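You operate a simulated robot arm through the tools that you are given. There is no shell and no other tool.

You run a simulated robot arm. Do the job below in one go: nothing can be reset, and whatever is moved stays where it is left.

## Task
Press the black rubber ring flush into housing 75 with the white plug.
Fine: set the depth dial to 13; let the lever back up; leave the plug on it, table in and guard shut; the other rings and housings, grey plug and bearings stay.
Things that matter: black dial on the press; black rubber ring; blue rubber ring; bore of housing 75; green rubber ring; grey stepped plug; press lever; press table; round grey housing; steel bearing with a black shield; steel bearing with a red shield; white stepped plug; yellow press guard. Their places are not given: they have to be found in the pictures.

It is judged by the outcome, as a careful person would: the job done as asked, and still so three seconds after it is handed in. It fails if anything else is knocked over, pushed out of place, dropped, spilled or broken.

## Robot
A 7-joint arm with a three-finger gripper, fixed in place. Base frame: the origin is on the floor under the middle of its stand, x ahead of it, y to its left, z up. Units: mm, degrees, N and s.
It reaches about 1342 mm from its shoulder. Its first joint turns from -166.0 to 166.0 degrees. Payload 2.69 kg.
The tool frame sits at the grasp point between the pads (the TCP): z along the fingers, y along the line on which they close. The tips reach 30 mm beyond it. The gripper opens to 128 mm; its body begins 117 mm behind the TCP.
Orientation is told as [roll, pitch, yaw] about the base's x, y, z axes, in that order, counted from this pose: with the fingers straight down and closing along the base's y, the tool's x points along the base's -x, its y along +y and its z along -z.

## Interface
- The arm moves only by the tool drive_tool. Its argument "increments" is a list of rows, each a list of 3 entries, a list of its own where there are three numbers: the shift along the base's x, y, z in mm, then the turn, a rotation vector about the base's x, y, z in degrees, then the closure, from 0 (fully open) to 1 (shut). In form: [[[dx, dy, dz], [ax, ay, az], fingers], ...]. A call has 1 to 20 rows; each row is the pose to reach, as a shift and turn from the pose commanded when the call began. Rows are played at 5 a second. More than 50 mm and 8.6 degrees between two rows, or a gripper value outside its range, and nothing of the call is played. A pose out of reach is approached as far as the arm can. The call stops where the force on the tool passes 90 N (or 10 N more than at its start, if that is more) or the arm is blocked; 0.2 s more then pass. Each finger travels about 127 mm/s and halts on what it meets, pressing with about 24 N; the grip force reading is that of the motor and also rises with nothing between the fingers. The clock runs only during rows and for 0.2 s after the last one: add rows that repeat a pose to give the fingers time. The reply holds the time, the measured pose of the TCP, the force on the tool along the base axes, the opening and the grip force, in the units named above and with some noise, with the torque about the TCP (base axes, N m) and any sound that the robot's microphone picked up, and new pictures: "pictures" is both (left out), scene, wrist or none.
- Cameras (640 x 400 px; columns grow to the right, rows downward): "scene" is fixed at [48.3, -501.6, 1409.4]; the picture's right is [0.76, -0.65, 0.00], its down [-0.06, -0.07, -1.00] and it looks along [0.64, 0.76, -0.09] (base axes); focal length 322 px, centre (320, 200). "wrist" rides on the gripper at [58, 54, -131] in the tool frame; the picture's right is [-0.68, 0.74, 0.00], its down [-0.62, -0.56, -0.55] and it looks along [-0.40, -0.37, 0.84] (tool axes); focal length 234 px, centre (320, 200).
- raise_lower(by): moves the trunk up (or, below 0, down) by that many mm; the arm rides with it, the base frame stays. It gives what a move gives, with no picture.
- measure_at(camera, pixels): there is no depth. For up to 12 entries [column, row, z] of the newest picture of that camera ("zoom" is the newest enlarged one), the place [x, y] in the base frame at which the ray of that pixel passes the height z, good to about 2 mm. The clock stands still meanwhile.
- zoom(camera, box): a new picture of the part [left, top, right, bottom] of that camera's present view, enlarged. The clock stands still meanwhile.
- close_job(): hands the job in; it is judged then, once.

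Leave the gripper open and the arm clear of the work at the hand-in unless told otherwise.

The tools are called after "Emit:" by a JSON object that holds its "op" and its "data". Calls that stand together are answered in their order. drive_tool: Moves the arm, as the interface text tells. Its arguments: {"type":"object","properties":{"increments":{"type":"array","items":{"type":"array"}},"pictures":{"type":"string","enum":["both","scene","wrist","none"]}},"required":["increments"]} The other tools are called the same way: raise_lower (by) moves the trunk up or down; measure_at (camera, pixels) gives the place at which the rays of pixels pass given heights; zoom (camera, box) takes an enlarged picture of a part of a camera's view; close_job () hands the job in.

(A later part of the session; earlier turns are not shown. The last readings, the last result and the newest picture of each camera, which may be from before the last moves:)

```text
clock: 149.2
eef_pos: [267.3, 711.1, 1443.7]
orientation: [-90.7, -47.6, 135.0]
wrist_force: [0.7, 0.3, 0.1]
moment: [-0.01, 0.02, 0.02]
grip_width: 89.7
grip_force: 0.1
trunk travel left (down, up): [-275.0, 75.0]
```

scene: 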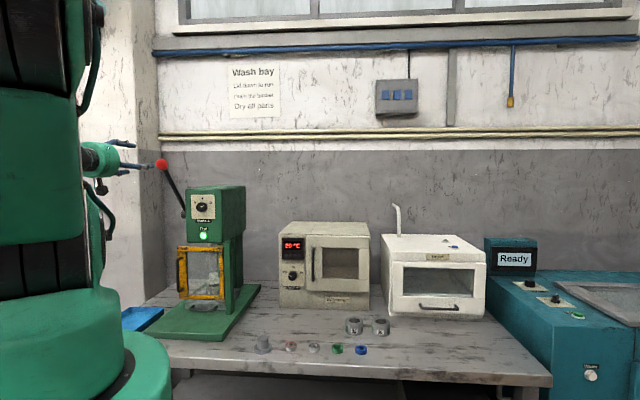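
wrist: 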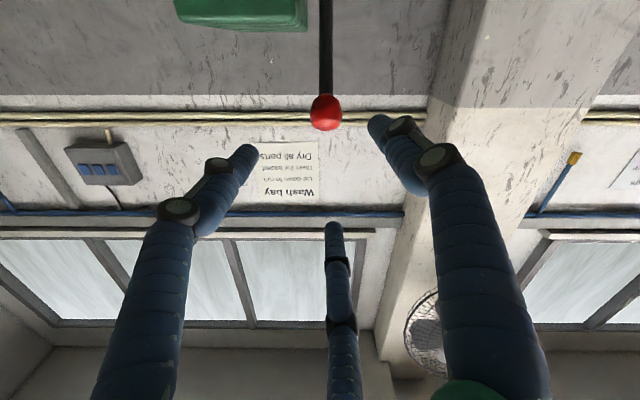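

The red ball appears at (325,112). I enlarge and measure.

Emit:
{"op": "zoom", "data": {"camera": "wrist", "box": [280, 60, 380, 160]}}

Emit:
{"op": "measure_at", "data": {"camera": "wrist", "pixels": [[325.5, 112, 1425], [325.5, 112, 1430], [325.5, 112, 1435], [325.5, 112, 1440]]}}

Emit:
{"op": "zoom", "data": {"camera": "scene", "box": [140, 140, 220, 240]}}

```text
4.00 times, centred on (330, 110) of wrist
```

zoom: 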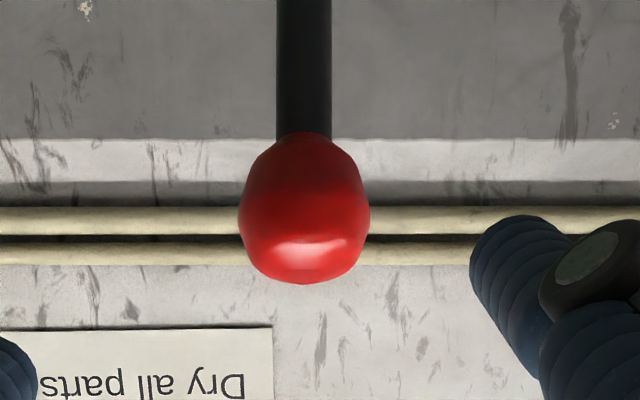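

```text
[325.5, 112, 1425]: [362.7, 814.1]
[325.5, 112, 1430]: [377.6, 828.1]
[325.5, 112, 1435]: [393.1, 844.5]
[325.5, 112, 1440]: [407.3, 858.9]
```

```text
4.00 times, centred on (180, 190) of scene
```

zoom: 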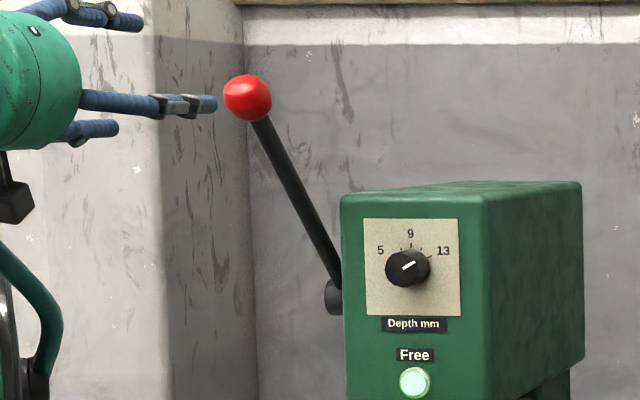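

Emit:
{"op": "measure_at", "data": {"camera": "scene", "pixels": [[161.75, 164.5, 1425], [161.75, 164.5, 1430], [161.75, 164.5, 1435], [161.75, 164.5, 1440]]}}

```text
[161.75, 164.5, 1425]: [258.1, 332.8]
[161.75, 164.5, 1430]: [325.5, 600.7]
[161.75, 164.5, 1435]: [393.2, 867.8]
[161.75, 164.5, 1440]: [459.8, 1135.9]
```

Ball centre: u ≈ 871, v ≈ -319, z ≈ 1435, diameter about 42 mm. I roll the hand 13 degrees so one finger is on top and the rod passes between the two lower ones, and line up.

Emit:
{"op": "drive_tool", "data": {"increments": [[[-2, 2, -4.5], [4.6, 4.6, 0], 0.3], [[-3.9, 3.9, -9], [9.19, 9.19, 0], 0.3], [[-3.9, 3.9, -9], [9.19, 9.19, 0], 0.3], [[20, 28, -9], [9.19, 9.19, 0], 0.3], [[44, 52, -9], [9.19, 9.19, 0], 0.3], [[60, 68, -9], [9.19, 9.19, 0], 0.3], [[60, 68, -9], [9.19, 9.19, 0], 0.3]], "pictures": "both"}}

Emit:
{"op": "zoom", "data": {"camera": "wrist", "box": [260, 80, 380, 200]}}

Emit:
{"op": "zoom", "data": {"camera": "scene", "box": [120, 140, 200, 220]}}

```text
clock: 150.8
eef_pos: [322.1, 783.2, 1425.6]
orientation: [-89.8, -60.2, 135.0]
wrist_force: [-0.4, -0.4, 0.2]
moment: [0.02, -0.03, 0.02]
grip_width: 89.6
grip_force: 0.1
trunk travel left (down, up): [-275.0, 75.0]
```

scene: 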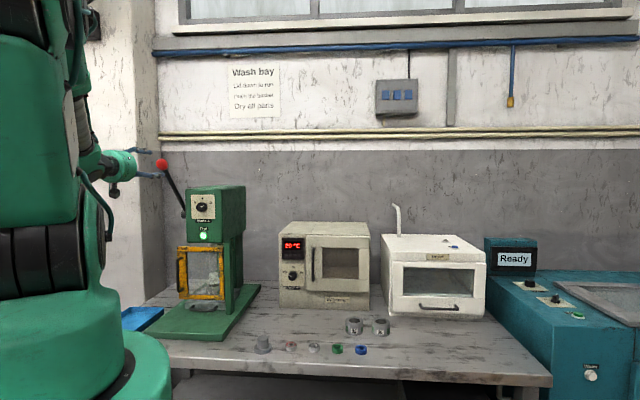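
wrist: 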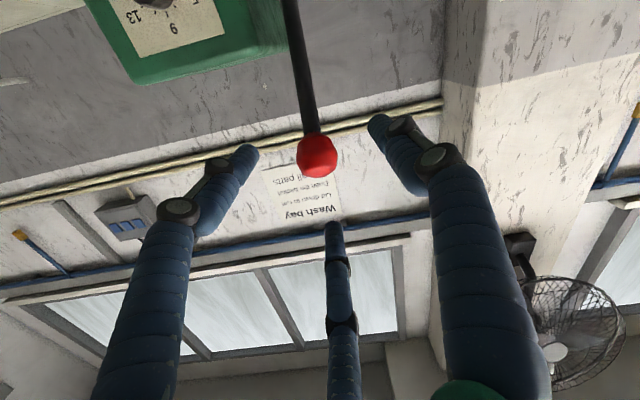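

```text
3.33 times, centred on (320, 140) of wrist
```

zoom: 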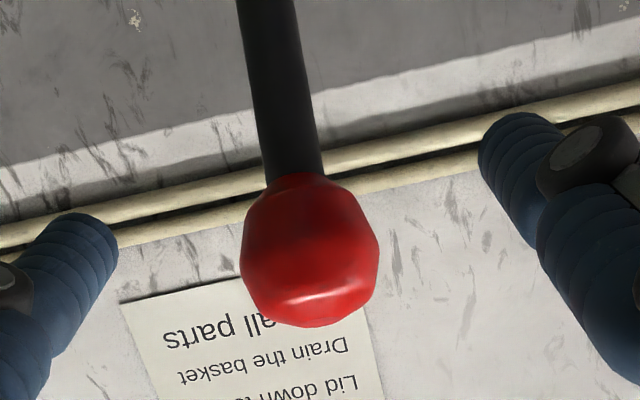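

```text
5.00 times, centred on (160, 180) of scene
```

zoom: 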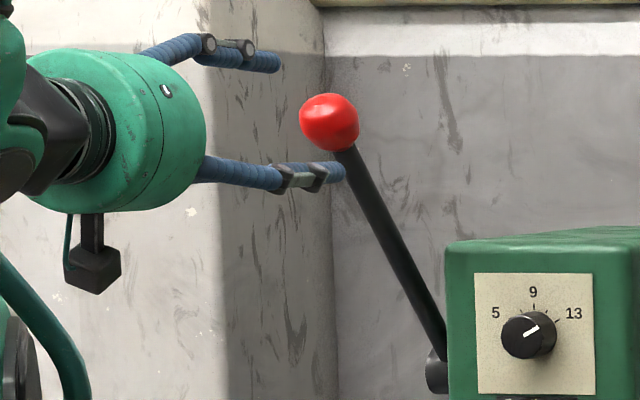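

The ball is about 5 mm right of and 11 mm above the tool axis. I correct and go forward 35 mm, then check again.

Emit:
{"op": "drive_tool", "data": {"increments": [[[4, -4, 10.5], [0, 0, 0], 0.3], [[16, 8, 10.5], [0, 0, 0], 0.3], [[28.7, 20.9, 10.5], [0, 0, 0], 0.3], [[28.7, 20.9, 10.5], [0, 0, 0], 0.3]], "pictures": "both"}}

Emit:
{"op": "zoom", "data": {"camera": "wrist", "box": [260, 100, 380, 220]}}

Emit:
{"op": "zoom", "data": {"camera": "scene", "box": [120, 140, 200, 220]}}

```text
clock: 151.8
eef_pos: [350.6, 803.7, 1436.0]
orientation: [-90.0, -60.2, 134.9]
wrist_force: [-0.2, -0.2, -0.8]
moment: [0.01, -0.01, 0.02]
grip_width: 89.5
grip_force: 0.1
trunk travel left (down, up): [-275.0, 75.0]
```

scene: 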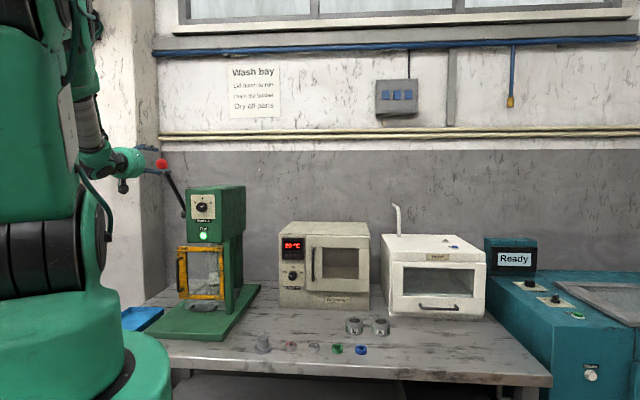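
wrist: 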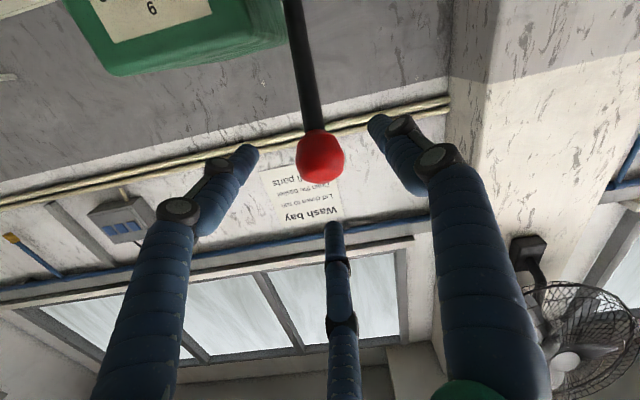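

```text
3.33 times, centred on (320, 160) of wrist
```

zoom: 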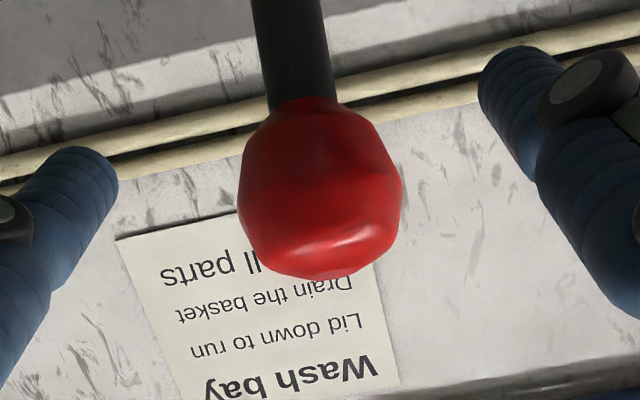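

```text
5.00 times, centred on (160, 180) of scene
```

zoom: 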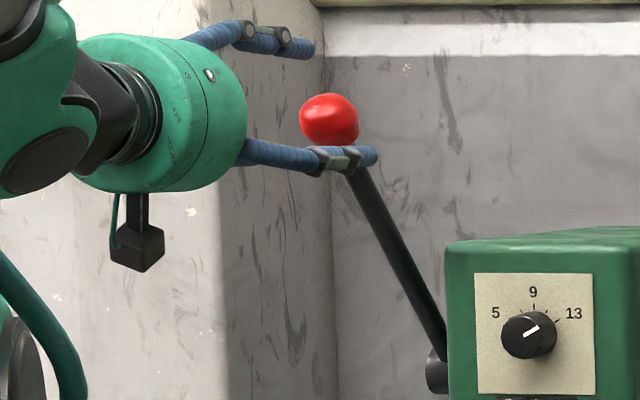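

Aligned within 2 mm. I go forward 43 mm so the fingers surround the ball, then close on it.

Emit:
{"op": "drive_tool", "data": {"increments": [[[10, 10, 1], [0, 0, 0], 0.3], [[20, 20, 1], [0, 0, 0], 0.3], [[30, 30, 1], [0, 0, 0], 0.3], [[30, 30, 1], [0, 0, 0], 0.3]], "pictures": "both"}}

Emit:
{"op": "zoom", "data": {"camera": "wrist", "box": [240, 100, 400, 240]}}

Emit:
{"op": "zoom", "data": {"camera": "scene", "box": [120, 140, 200, 220]}}

```text
clock: 152.8
eef_pos: [380.7, 833.1, 1437.0]
orientation: [-90.1, -60.2, 134.9]
wrist_force: [0.6, -0.1, -0.5]
moment: [0.04, -0.02, -0.04]
grip_width: 89.7
grip_force: 0.0
trunk travel left (down, up): [-275.0, 75.0]
```

scene: 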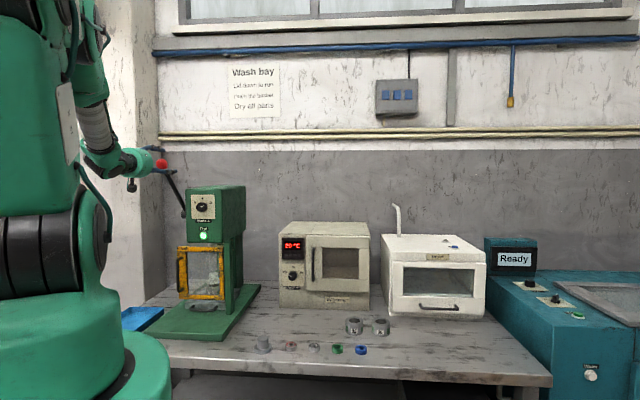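
wrist: 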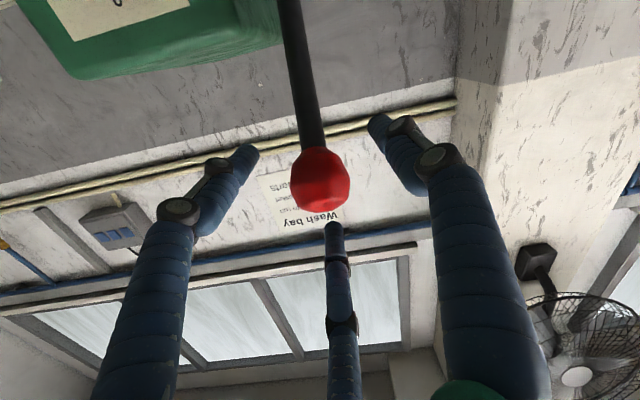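

```text
2.86 times, centred on (320, 170) of wrist
```

zoom: 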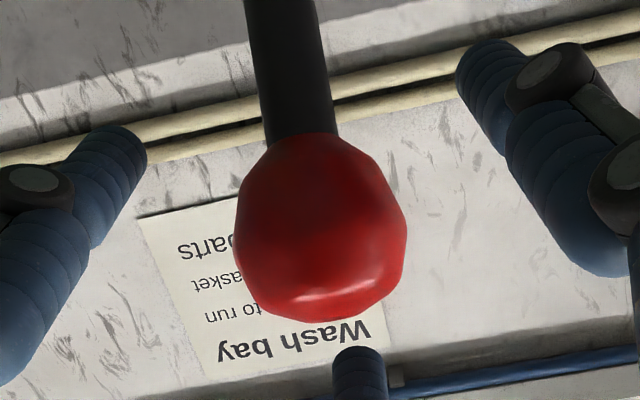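

```text
5.00 times, centred on (160, 180) of scene
```

zoom: 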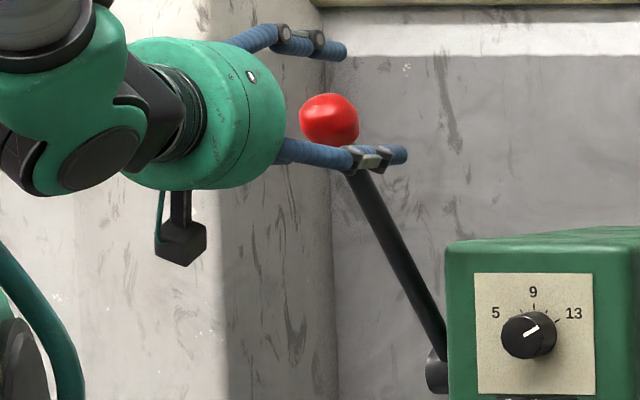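

The ball is centred between the fingers. I close on it.

Emit:
{"op": "drive_tool", "data": {"increments": [[[0, 0, 0], [0, 0, 0], 0.45], [[0, 0, 0], [0, 0, 0], 0.55], [[0, 0, 0], [0, 0, 0], 0.63], [[0, 0, 0], [0, 0, 0], 0.75], [[0, 0, 0], [0, 0, 0], 0.9], [[0, 0, 0], [0, 0, 0], 0.9]], "pictures": "both"}}

Emit:
{"op": "zoom", "data": {"camera": "scene", "box": [120, 140, 200, 220]}}

Emit:
{"op": "zoom", "data": {"camera": "wrist", "box": [240, 100, 400, 240]}}

```text
clock: 154.2
eef_pos: [379.7, 833.5, 1437.3]
orientation: [-89.9, -60.1, 134.8]
wrist_force: [-0.6, 1.2, -1.5]
moment: [-0.02, 0.07, 0.02]
grip_width: 41.2
grip_force: 44.9
trunk travel left (down, up): [-275.0, 75.0]
```

scene: 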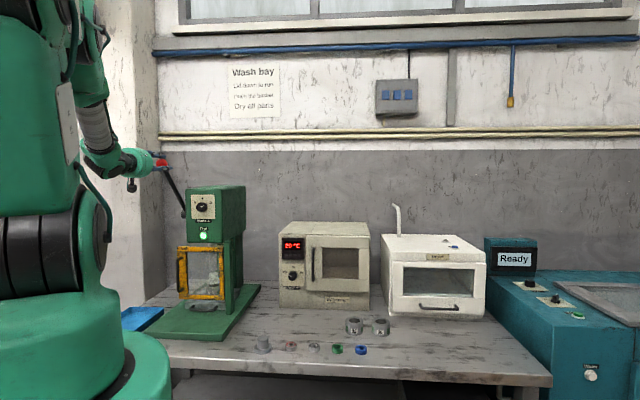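
wrist: 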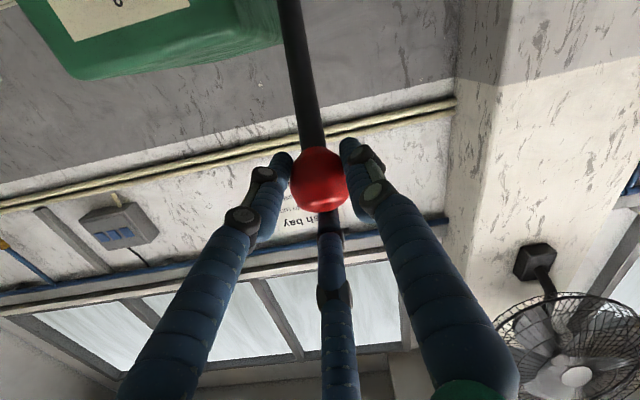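

```text
5.00 times, centred on (160, 180) of scene
```

zoom: 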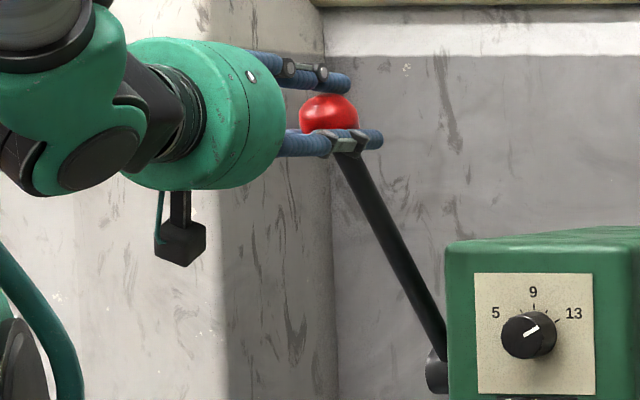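

```text
2.86 times, centred on (320, 170) of wrist
```

zoom: 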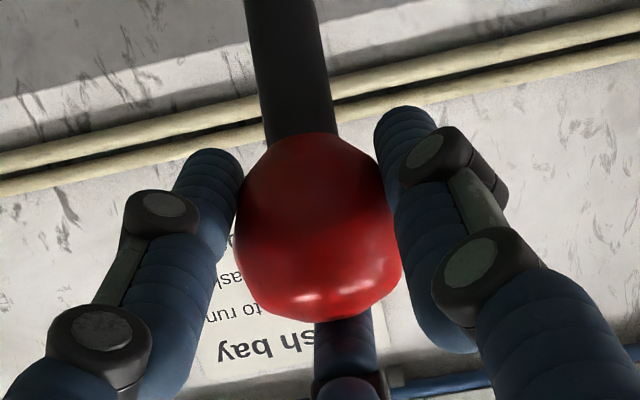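

The ball is held (41 mm) with the rod passing between the lower fingers. I start pulling the lever forward and down along its arc (pivot about u 975, z 1221), first 10 degrees.

Emit:
{"op": "drive_tool", "data": {"increments": [[[-6.6, -6.6, -4.7], [0, 0, 0], 0.9], [[-12.9, -12.9, -9.9], [0, 0, 0], 0.9], [[-19.2, -19.2, -15.4], [0, 0, 0], 0.9], [[-25.2, -25.2, -21.4], [0, 0, 0], 0.9], [[-25.2, -25.2, -21.4], [0, 0, 0], 0.9]], "pictures": "both"}}

Emit:
{"op": "zoom", "data": {"camera": "scene", "box": [120, 140, 250, 300]}}

```text
clock: 155.4
eef_pos: [357.4, 809.9, 1409.8]
orientation: [-89.1, -59.9, 134.2]
wrist_force: [23.0, 17.7, -28.3]
moment: [-0.76, 0.62, 0.01]
grip_width: 40.9
grip_force: 44.6
trunk travel left (down, up): [-275.0, 75.0]
```

scene: 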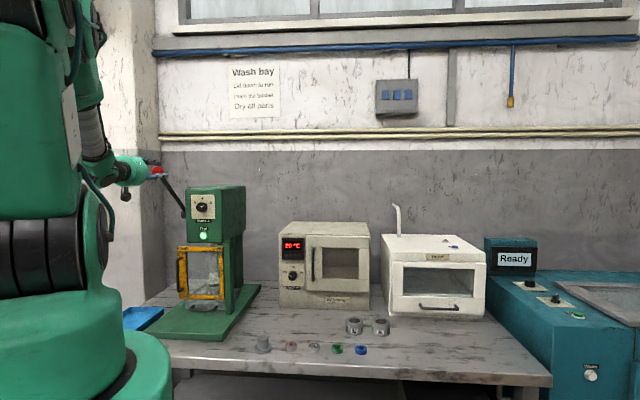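
wrist: 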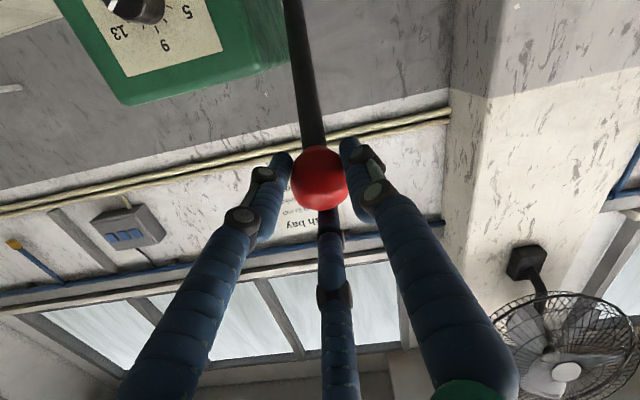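

```text
2.50 times, centred on (185, 220) of scene
```

zoom: 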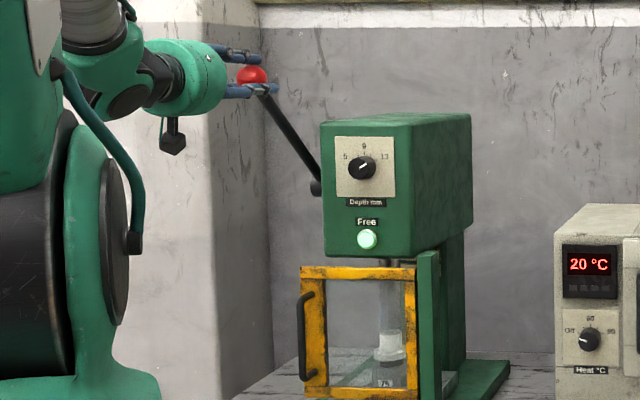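

The ball followed, but the side force tells me the pivot is further back: about u 1015, z 1233, radius 248. I correct the arc and go on to about 55 degrees.

Emit:
{"op": "drive_tool", "data": {"increments": [[[2.8, 2.8, -5.1], [0, 0, 0], 0.9], [[0, 0, -9], [0, 0, 0], 0.9], [[-2.5, -2.5, -12.9], [0, 0, 0], 0.9], [[-7.6, -7.6, -21.1], [0, 0, 0], 0.9], [[-12.4, -12.4, -29.6], [0, 0, 0], 0.9], [[-17, -17, -38.3], [0, 0, 0], 0.9], [[-17, -17, -38.3], [0, 0, 0], 0.9]], "pictures": "both"}}

Emit:
{"op": "zoom", "data": {"camera": "scene", "box": [120, 150, 250, 310]}}

```text
clock: 157.0
eef_pos: [338.8, 790.8, 1377.2]
orientation: [-90.0, -60.2, 135.0]
wrist_force: [4.6, 5.1, -1.4]
moment: [0.47, -0.29, -0.02]
grip_width: 41.2
grip_force: 44.8
trunk travel left (down, up): [-275.0, 75.0]
```

scene: 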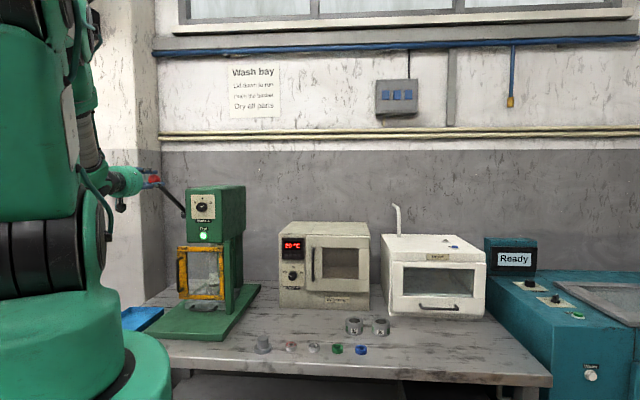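
wrist: 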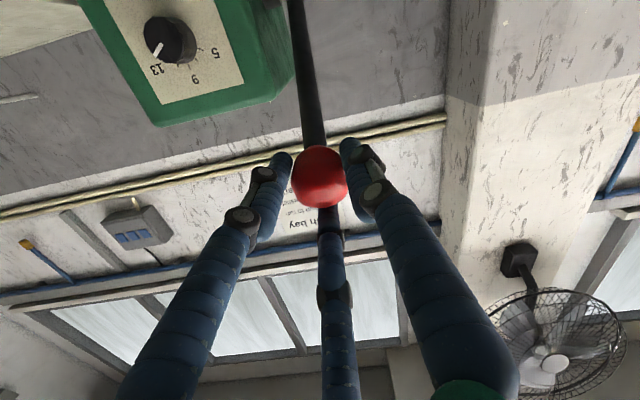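

```text
2.50 times, centred on (185, 230) of scene
```

zoom: 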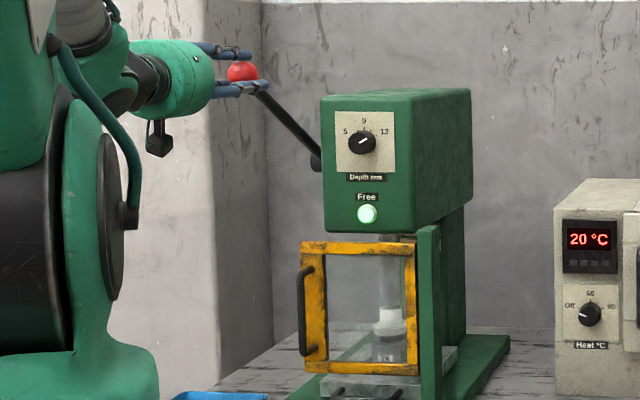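

Forces are small now and the arc fits. I go on to about 65 degrees and watch the ram.

Emit:
{"op": "drive_tool", "data": {"increments": [[[-2.1, -2.1, -4.5], [0, 0, 0], 0.9], [[-4.2, -4.2, -9], [0, 0, 0], 0.9], [[-6.2, -6.2, -13.6], [0, 0, 0], 0.9], [[-8.2, -8.2, -18.2], [0, 0, 0], 0.9], [[-8.2, -8.2, -18.2], [0, 0, 0], 0.9]], "pictures": "both"}}

Emit:
{"op": "zoom", "data": {"camera": "scene", "box": [180, 240, 240, 310]}}

```text
clock: 158.2
eef_pos: [330.0, 782.5, 1359.0]
orientation: [-90.0, -60.2, 134.8]
wrist_force: [1.3, 2.3, 2.0]
moment: [0.61, -0.47, 0.13]
grip_width: 41.4
grip_force: 45.2
trunk travel left (down, up): [-275.0, 75.0]
```

scene: 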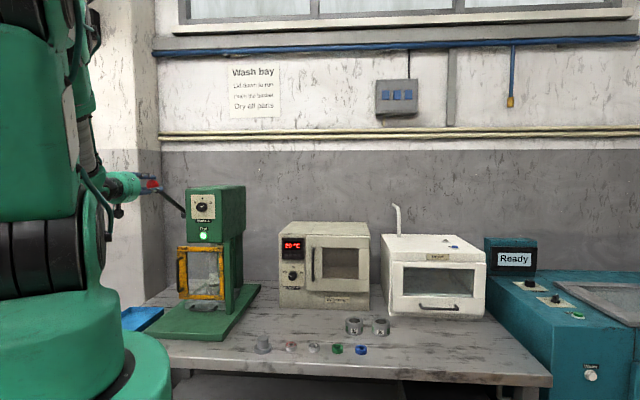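
wrist: 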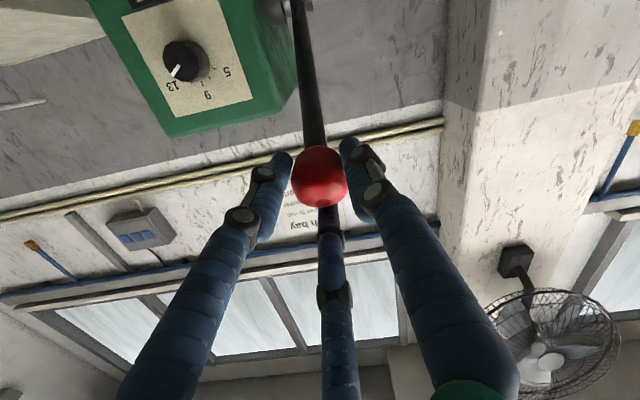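

```text
5.71 times, centred on (210, 275) of scene
```

zoom: 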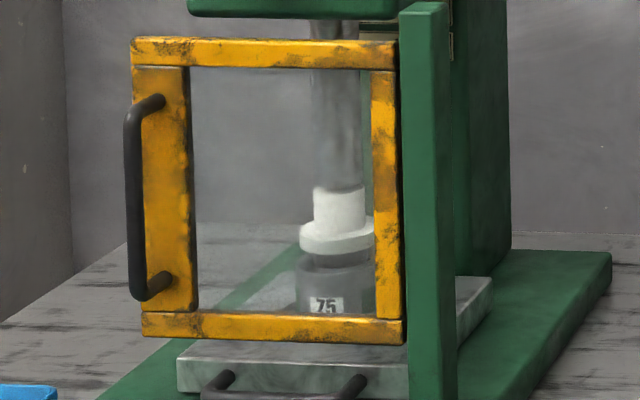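

The ram has just reached the top of the plug (lever at about 60 degrees). I go on pressing slowly to about 70 degrees, watching the force.

Emit:
{"op": "drive_tool", "data": {"increments": [[[-1.9, -1.9, -4.8], [0, 0, 0], 0.9], [[-3.7, -3.7, -9.6], [0, 0, 0], 0.9], [[-5.4, -5.4, -14.5], [0, 0, 0], 0.9], [[-7.1, -7.1, -19.3], [0, 0, 0], 0.9], [[-8.7, -8.7, -24.3], [0, 0, 0], 0.9], [[-10.2, -10.2, -29.2], [0, 0, 0], 0.9], [[-11.6, -11.6, -34.3], [0, 0, 0], 0.9], [[-12.9, -12.9, -39.3], [0, 0, 0], 0.9], [[-12.9, -12.9, -39.3], [0, 0, 0], 0.9]], "pictures": "both"}}

Emit:
{"op": "zoom", "data": {"camera": "scene", "box": [180, 240, 240, 310]}}

Emit:
{"op": "zoom", "data": {"camera": "scene", "box": [110, 150, 230, 250]}}

```text
clock: 160.2
eef_pos: [316.2, 768.6, 1321.2]
orientation: [-89.9, -60.2, 134.9]
wrist_force: [-3.8, -6.2, 6.0]
moment: [0.66, -0.42, -0.03]
grip_width: 41.7
grip_force: 45.2
trunk travel left (down, up): [-275.0, 75.0]
```

scene: 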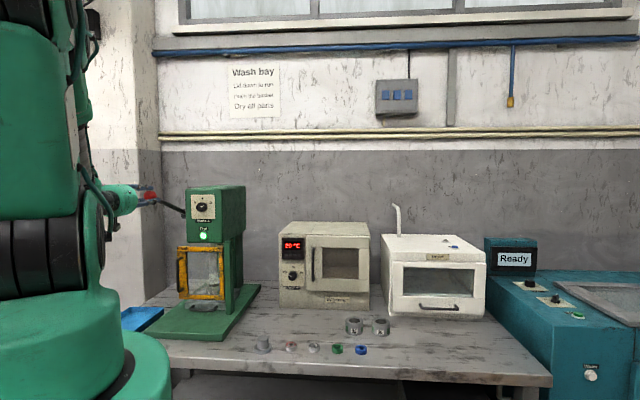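
wrist: 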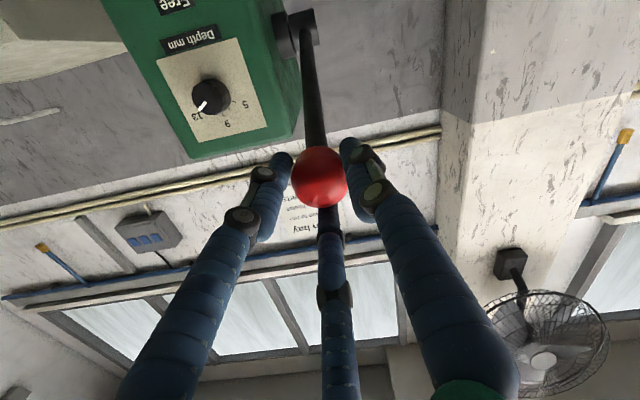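

```text
5.71 times, centred on (210, 275) of scene
```

zoom: 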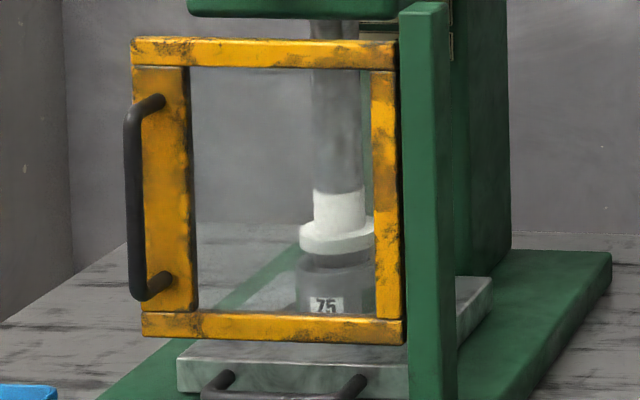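

```text
4.00 times, centred on (170, 200) of scene
```

zoom: 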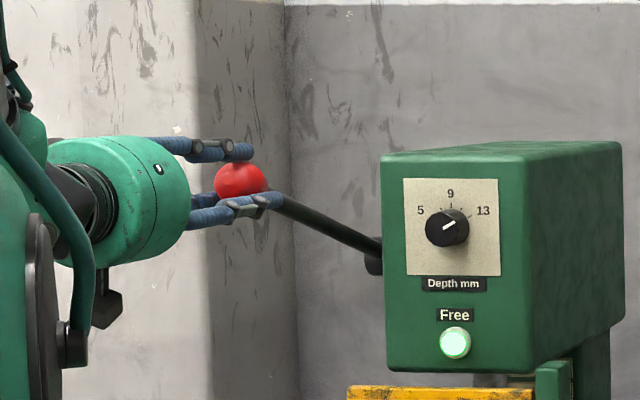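

Emit:
{"op": "zoom", "data": {"camera": "scene", "box": [200, 260, 225, 300]}}

Emit:
{"op": "drive_tool", "data": {"increments": [[[-1.3, -1.3, -5.2], [0, 0, 0], 0.9], [[-2.5, -2.5, -10.3], [0, 0, 0], 0.9], [[-3.6, -3.6, -15.5], [0, 0, 0], 0.9], [[-4.6, -4.6, -20.7], [0, 0, 0], 0.9], [[-4.6, -4.6, -20.7], [0, 0, 0], 0.9]], "pictures": "scene"}}

Emit:
{"op": "zoom", "data": {"camera": "scene", "box": [200, 260, 225, 300]}}

```text
10.00 times, centred on (212, 280) of scene
```

zoom: 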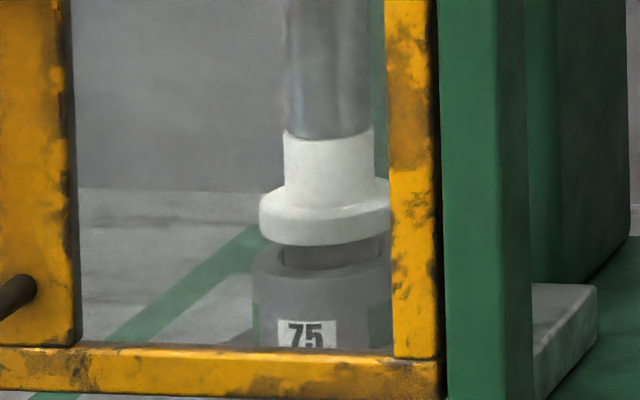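

```text
clock: 161.4
eef_pos: [311.2, 764.0, 1300.4]
orientation: [-90.2, -60.2, 135.1]
wrist_force: [-6.4, -10.0, 10.6]
moment: [0.84, -0.56, -0.07]
grip_width: 41.4
grip_force: 45.0
trunk travel left (down, up): [-275.0, 75.0]
```

scene: 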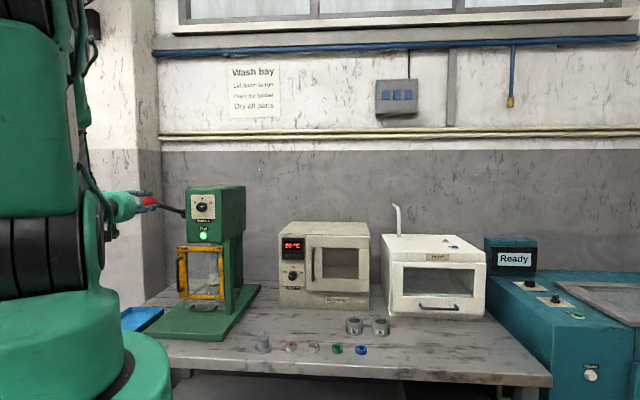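

```text
10.00 times, centred on (212, 280) of scene
```

zoom: 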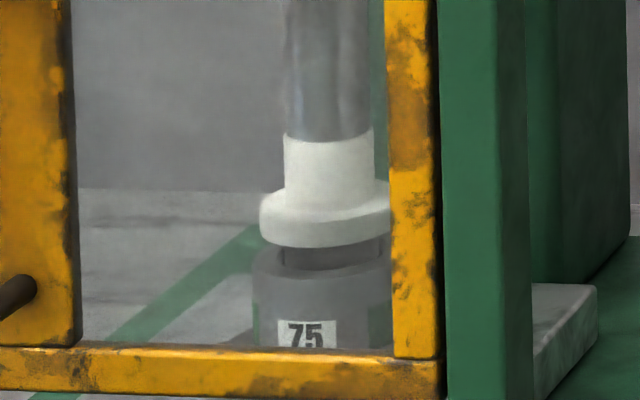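

The plug is going down (about 5 mm so far) with moderate force. I continue along the arc to about 85 degrees.

Emit:
{"op": "drive_tool", "data": {"increments": [[[-0.9, -0.9, -5.2], [0, 0, 0], 0.9], [[-1.9, -1.9, -10.5], [0, 0, 0], 0.9], [[-2.7, -2.7, -15.8], [0, 0, 0], 0.9], [[-3.4, -3.4, -21.2], [0, 0, 0], 0.9], [[-4, -4, -26.5], [0, 0, 0], 0.9], [[-4.6, -4.6, -31.9], [0, 0, 0], 0.9], [[-5, -5, -37.3], [0, 0, 0], 0.9], [[-5.4, -5.4, -42.6], [0, 0, 0], 0.9], [[-5.4, -5.4, -42.6], [0, 0, 0], 0.9]], "pictures": "both"}}

Emit:
{"op": "zoom", "data": {"camera": "scene", "box": [200, 260, 225, 300]}}

Emit:
{"op": "zoom", "data": {"camera": "scene", "box": [110, 150, 230, 250]}}

```text
clock: 163.4
eef_pos: [305.7, 759.1, 1258.6]
orientation: [-90.0, -60.1, 135.0]
wrist_force: [-10.9, -10.0, 7.0]
moment: [0.43, -0.35, 0.07]
grip_width: 41.2
grip_force: 45.0
trunk travel left (down, up): [-275.0, 75.0]
```

scene: 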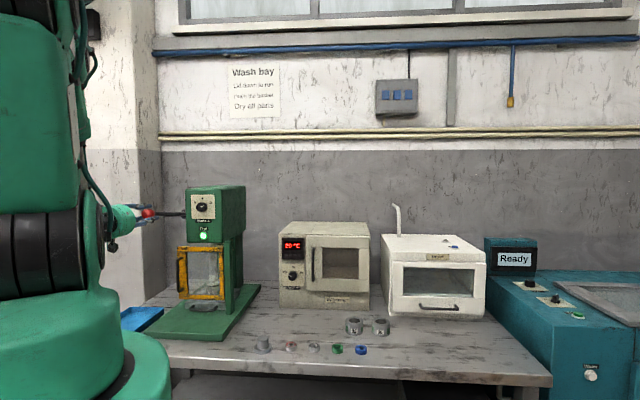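
wrist: 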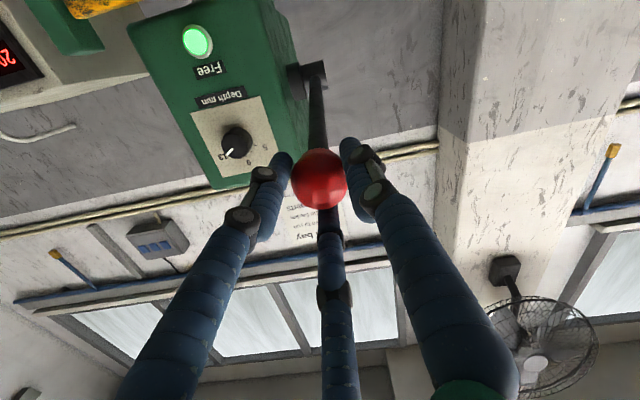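

```text
10.00 times, centred on (212, 280) of scene
```

zoom: 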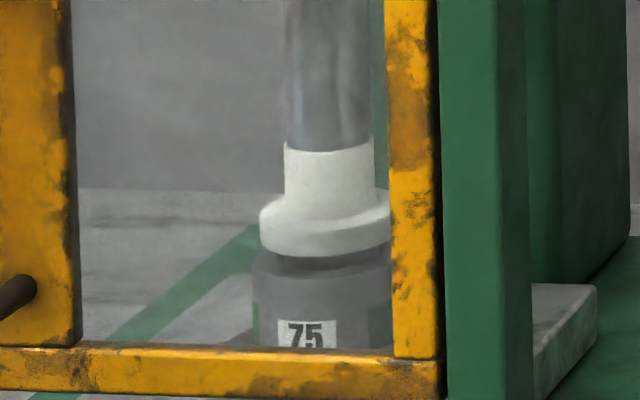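

```text
4.00 times, centred on (170, 200) of scene
```

zoom: 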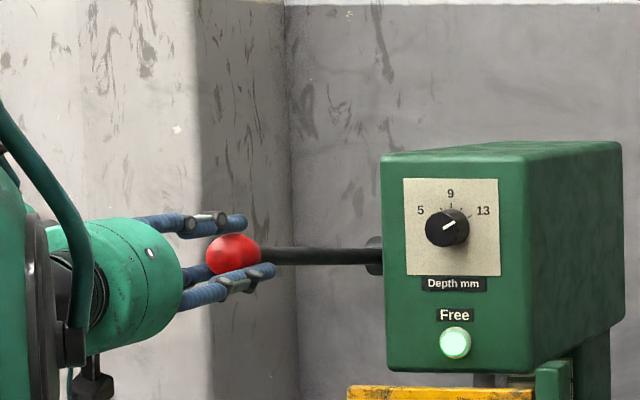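

Now about 11 mm pressed. I continue in small steps, watching for the depth stop.

Emit:
{"op": "drive_tool", "data": {"increments": [[[-0.2, -0.2, -4.4], [0, 0, 0], 0.9], [[-0.4, -0.4, -8.7], [0, 0, 0], 0.9], [[-0.5, -0.5, -13], [0, 0, 0], 0.9], [[-0.5, -0.5, -13], [0, 0, 0], 0.9]], "pictures": "none"}}

Emit:
{"op": "drive_tool", "data": {"increments": [[[-0.1, -0.1, -4.4], [0, 0, 0], 0.9], [[-0.1, -0.1, -8.7], [0, 0, 0], 0.9], [[-0.1, -0.1, -8.7], [0, 0, 0], 0.9]], "pictures": "scene"}}

Emit:
{"op": "zoom", "data": {"camera": "scene", "box": [200, 260, 225, 300]}}

```text
clock: 164.4
eef_pos: [305.6, 758.0, 1245.8]
orientation: [-90.0, -60.0, 135.0]
wrist_force: [-16.4, -8.8, 7.0]
moment: [0.45, -0.38, 0.11]
grip_width: 41.3
grip_force: 44.7
trunk travel left (down, up): [-275.0, 75.0]
```

```text
clock: 165.2
eef_pos: [305.1, 758.2, 1235.9]
orientation: [-90.0, -60.2, 134.9]
wrist_force: [-15.2, -12.3, 6.0]
moment: [0.44, -0.4, -0.01]
grip_width: 41.2
grip_force: 44.6
trunk travel left (down, up): [-275.0, 75.0]
```

scene: 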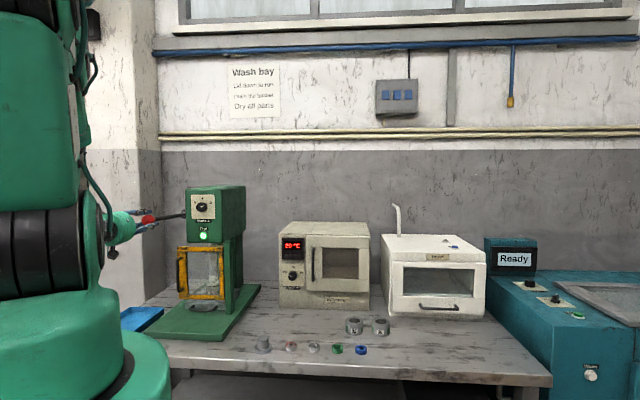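

```text
10.00 times, centred on (212, 280) of scene
```

zoom: 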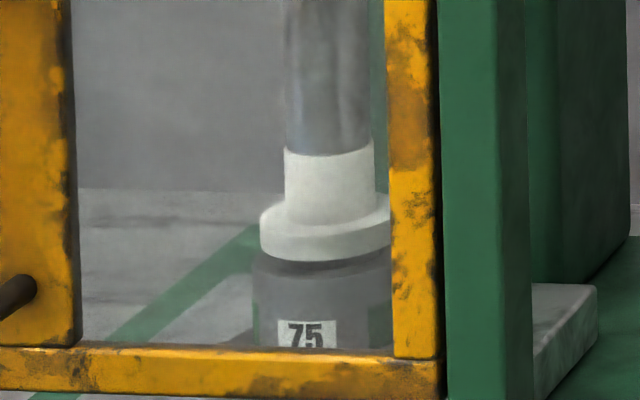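

Emit:
{"op": "drive_tool", "data": {"increments": [[[-1, -1, -4.3], [0, 0, 0], 0.9], [[-2, -2, -8.7], [0, 0, 0], 0.9], [[-2, -2, -8.7], [0, 0, 0], 0.9]], "pictures": "scene"}}

Emit:
{"op": "zoom", "data": {"camera": "scene", "box": [200, 260, 225, 300]}}

```text
clock: 166.0
eef_pos: [304.9, 757.1, 1227.3]
orientation: [-90.1, -60.2, 134.9]
wrist_force: [5.8, 8.1, 7.4]
moment: [0.76, -0.69, -0.1]
grip_width: 41.4
grip_force: 44.9
trunk travel left (down, up): [-275.0, 75.0]
```

scene: 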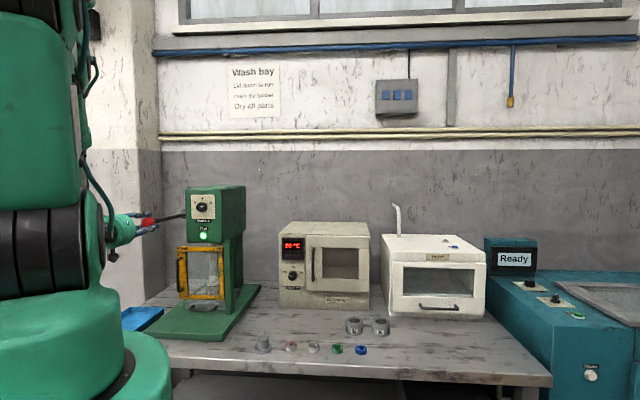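

```text
10.00 times, centred on (212, 280) of scene
```

zoom: 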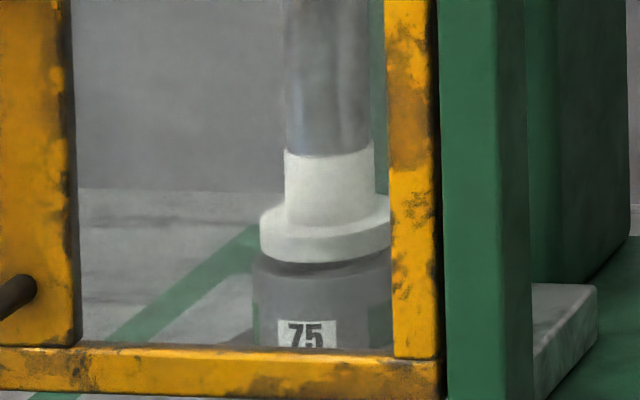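

Emit:
{"op": "drive_tool", "data": {"increments": [[[0.5, 0.5, -4.3], [0, 0, 0], 0.9], [[1, 1, -8.6], [0, 0, 0], 0.9], [[1, 1, -8.6], [0, 0, 0], 0.9]], "pictures": "scene"}}

Emit:
{"op": "zoom", "data": {"camera": "scene", "box": [203, 270, 221, 290]}}

```text
clock: 166.8
eef_pos: [304.2, 756.1, 1217.1]
orientation: [-90.0, -60.1, 135.0]
wrist_force: [-6.5, -8.6, 4.1]
moment: [0.29, -0.26, -0.01]
grip_width: 41.7
grip_force: 44.6
trunk travel left (down, up): [-275.0, 75.0]
```

scene: 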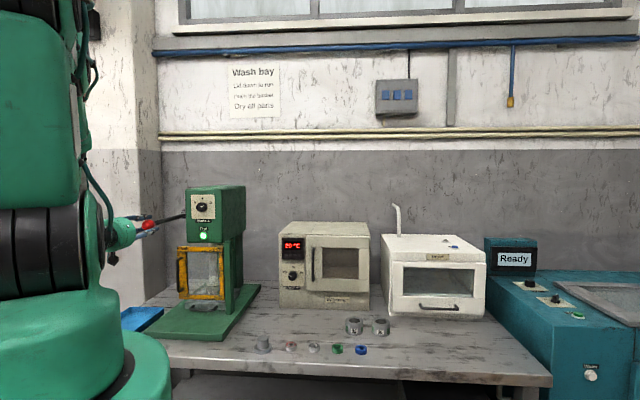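

```text
16.00 times, centred on (212, 280) of scene
```

zoom: 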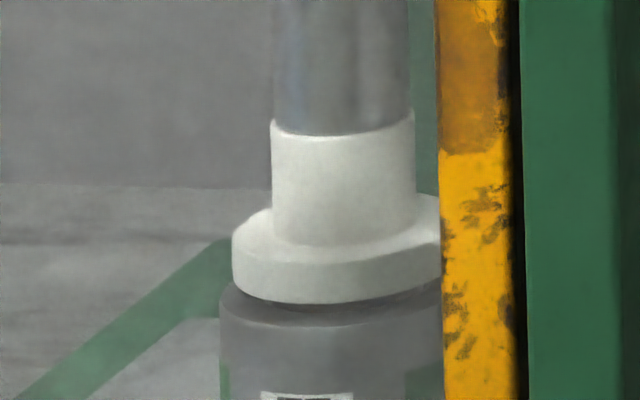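

About 2 mm left between flange and housing face. I continue carefully.

Emit:
{"op": "drive_tool", "data": {"increments": [[[0.2, 0.2, -4.3], [0, 0, 0], 0.9], [[0.6, 0.6, -8.6], [0, 0, 0], 0.9], [[0.6, 0.6, -8.6], [0, 0, 0], 0.9]], "pictures": "scene"}}

Emit:
{"op": "zoom", "data": {"camera": "scene", "box": [203, 270, 221, 290]}}

```text
clock: 167.6
eef_pos: [304.5, 757.5, 1209.1]
orientation: [-90.0, -60.1, 135.0]
wrist_force: [-10.1, -13.9, 4.1]
moment: [0.28, -0.33, -0.04]
grip_width: 41.4
grip_force: 44.8
trunk travel left (down, up): [-275.0, 75.0]
```

scene: 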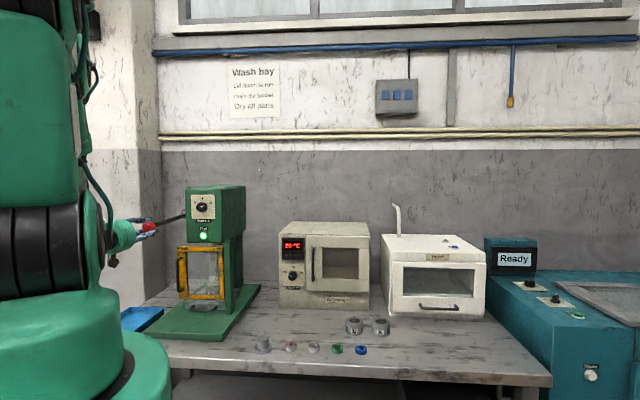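

```text
16.00 times, centred on (212, 280) of scene
```

zoom: 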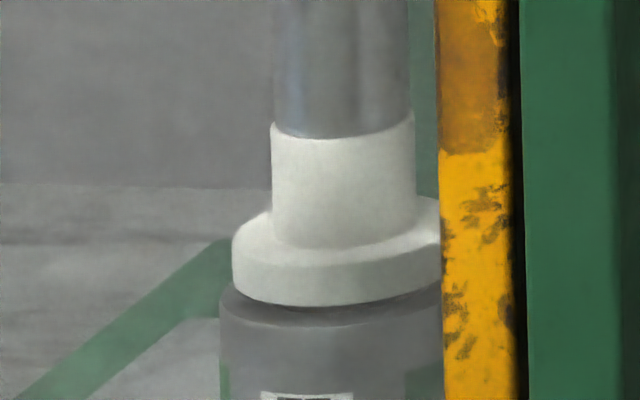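

Emit:
{"op": "drive_tool", "data": {"increments": [[[0.2, 0.2, -4.3], [0, 0, 0], 0.9], [[0.5, 0.5, -8.6], [0, 0, 0], 0.9], [[0.5, 0.5, -8.6], [0, 0, 0], 0.9]], "pictures": "both"}}

Emit:
{"op": "zoom", "data": {"camera": "scene", "box": [203, 270, 221, 290]}}

Emit:
{"op": "zoom", "data": {"camera": "scene", "box": [110, 170, 230, 260]}}

```text
clock: 168.4
eef_pos: [305.6, 758.5, 1201.0]
orientation: [-90.2, -60.1, 135.2]
wrist_force: [-13.5, -9.8, 6.1]
moment: [0.62, -0.48, -0.02]
grip_width: 41.3
grip_force: 44.6
trunk travel left (down, up): [-275.0, 75.0]
```

scene: 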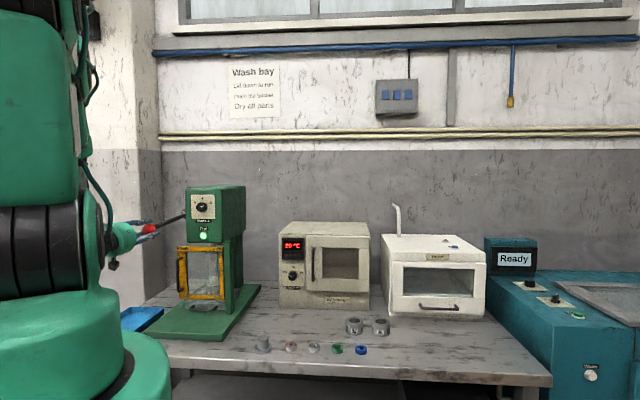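
wrist: 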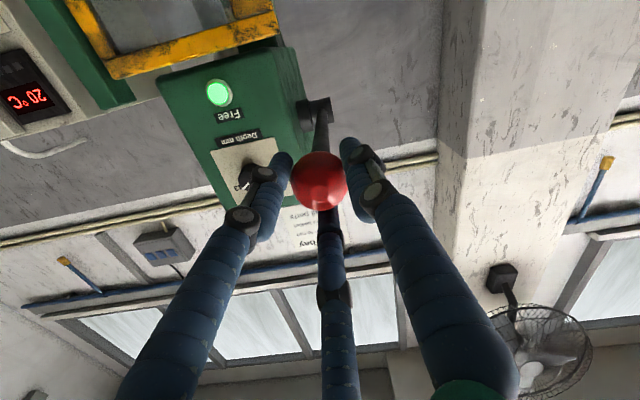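

```text
16.00 times, centred on (212, 280) of scene
```

zoom: 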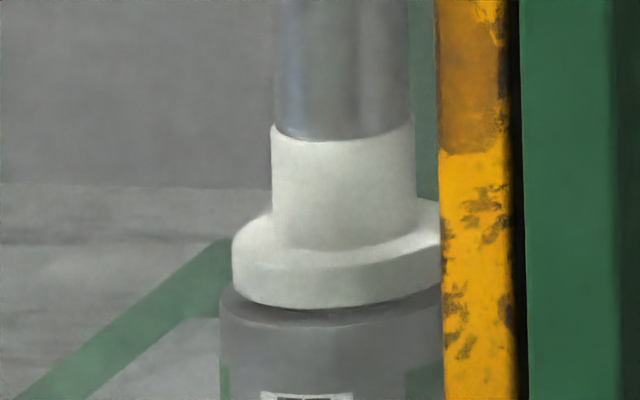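

```text
4.44 times, centred on (170, 215) of scene
```

zoom: 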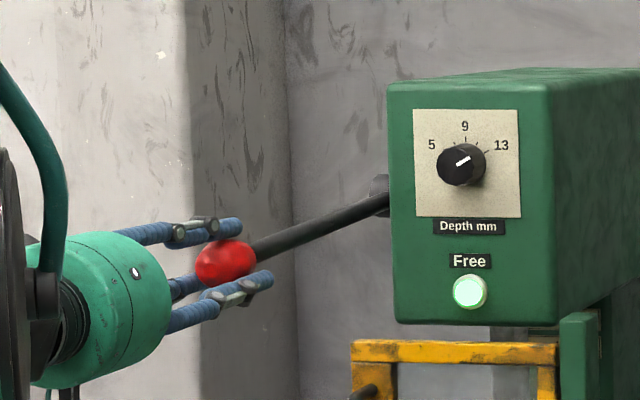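

Emit:
{"op": "drive_tool", "data": {"increments": [[[0.3, 0.3, -4.2], [0, 0, 0], 0.9], [[0.8, 0.8, -8.5], [0, 0, 0], 0.9], [[0.8, 0.8, -8.5], [0, 0, 0], 0.9]], "pictures": "scene"}}

Emit:
{"op": "zoom", "data": {"camera": "scene", "box": [203, 270, 221, 290]}}

```text
clock: 169.2
eef_pos: [306.0, 759.4, 1193.4]
orientation: [-89.9, -60.1, 134.9]
wrist_force: [-13.0, -11.6, 5.0]
moment: [0.53, -0.38, -0.03]
grip_width: 41.4
grip_force: 45.5
trunk travel left (down, up): [-275.0, 75.0]
```

scene: 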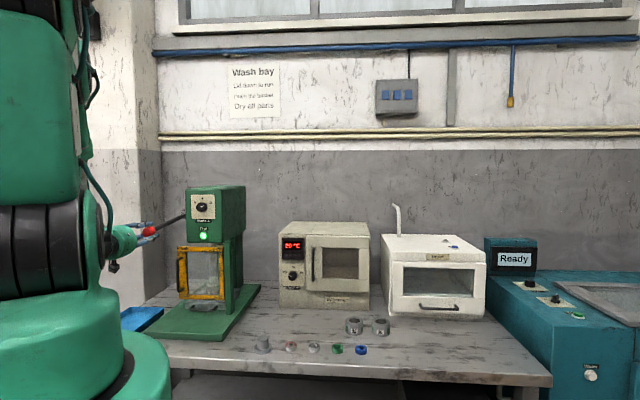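

```text
16.00 times, centred on (212, 280) of scene
```

zoom: 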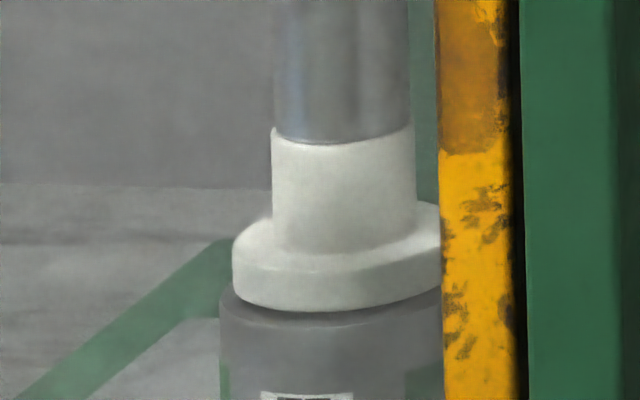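

Emit:
{"op": "drive_tool", "data": {"increments": [[[0.5, 0.5, -4.2], [0, 0, 0], 0.9], [[1.1, 1.1, -8.4], [0, 0, 0], 0.9], [[1.1, 1.1, -8.4], [0, 0, 0], 0.9]], "pictures": "scene"}}

Emit:
{"op": "zoom", "data": {"camera": "scene", "box": [203, 270, 221, 290]}}

```text
clock: 170.0
eef_pos: [307.5, 760.4, 1183.3]
orientation: [-90.0, -60.2, 135.0]
wrist_force: [-13.6, -15.4, 2.9]
moment: [0.25, -0.37, 0.02]
grip_width: 41.3
grip_force: 45.2
trunk travel left (down, up): [-275.0, 75.0]
```

scene: 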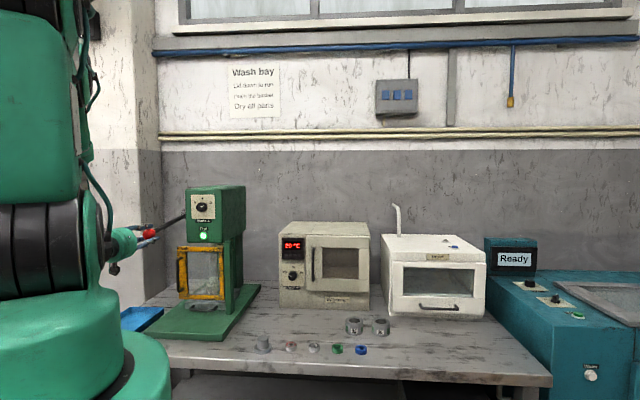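

```text
16.00 times, centred on (212, 280) of scene
```

zoom: 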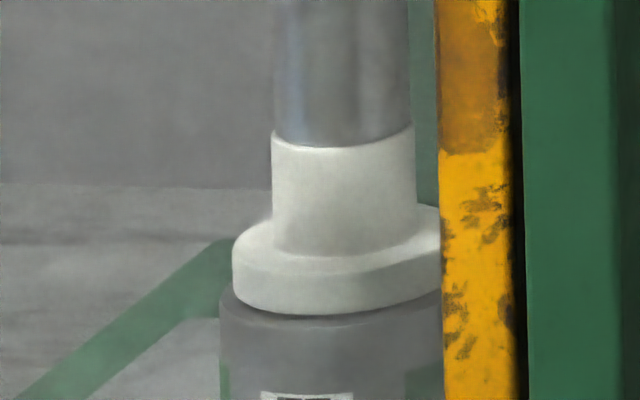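

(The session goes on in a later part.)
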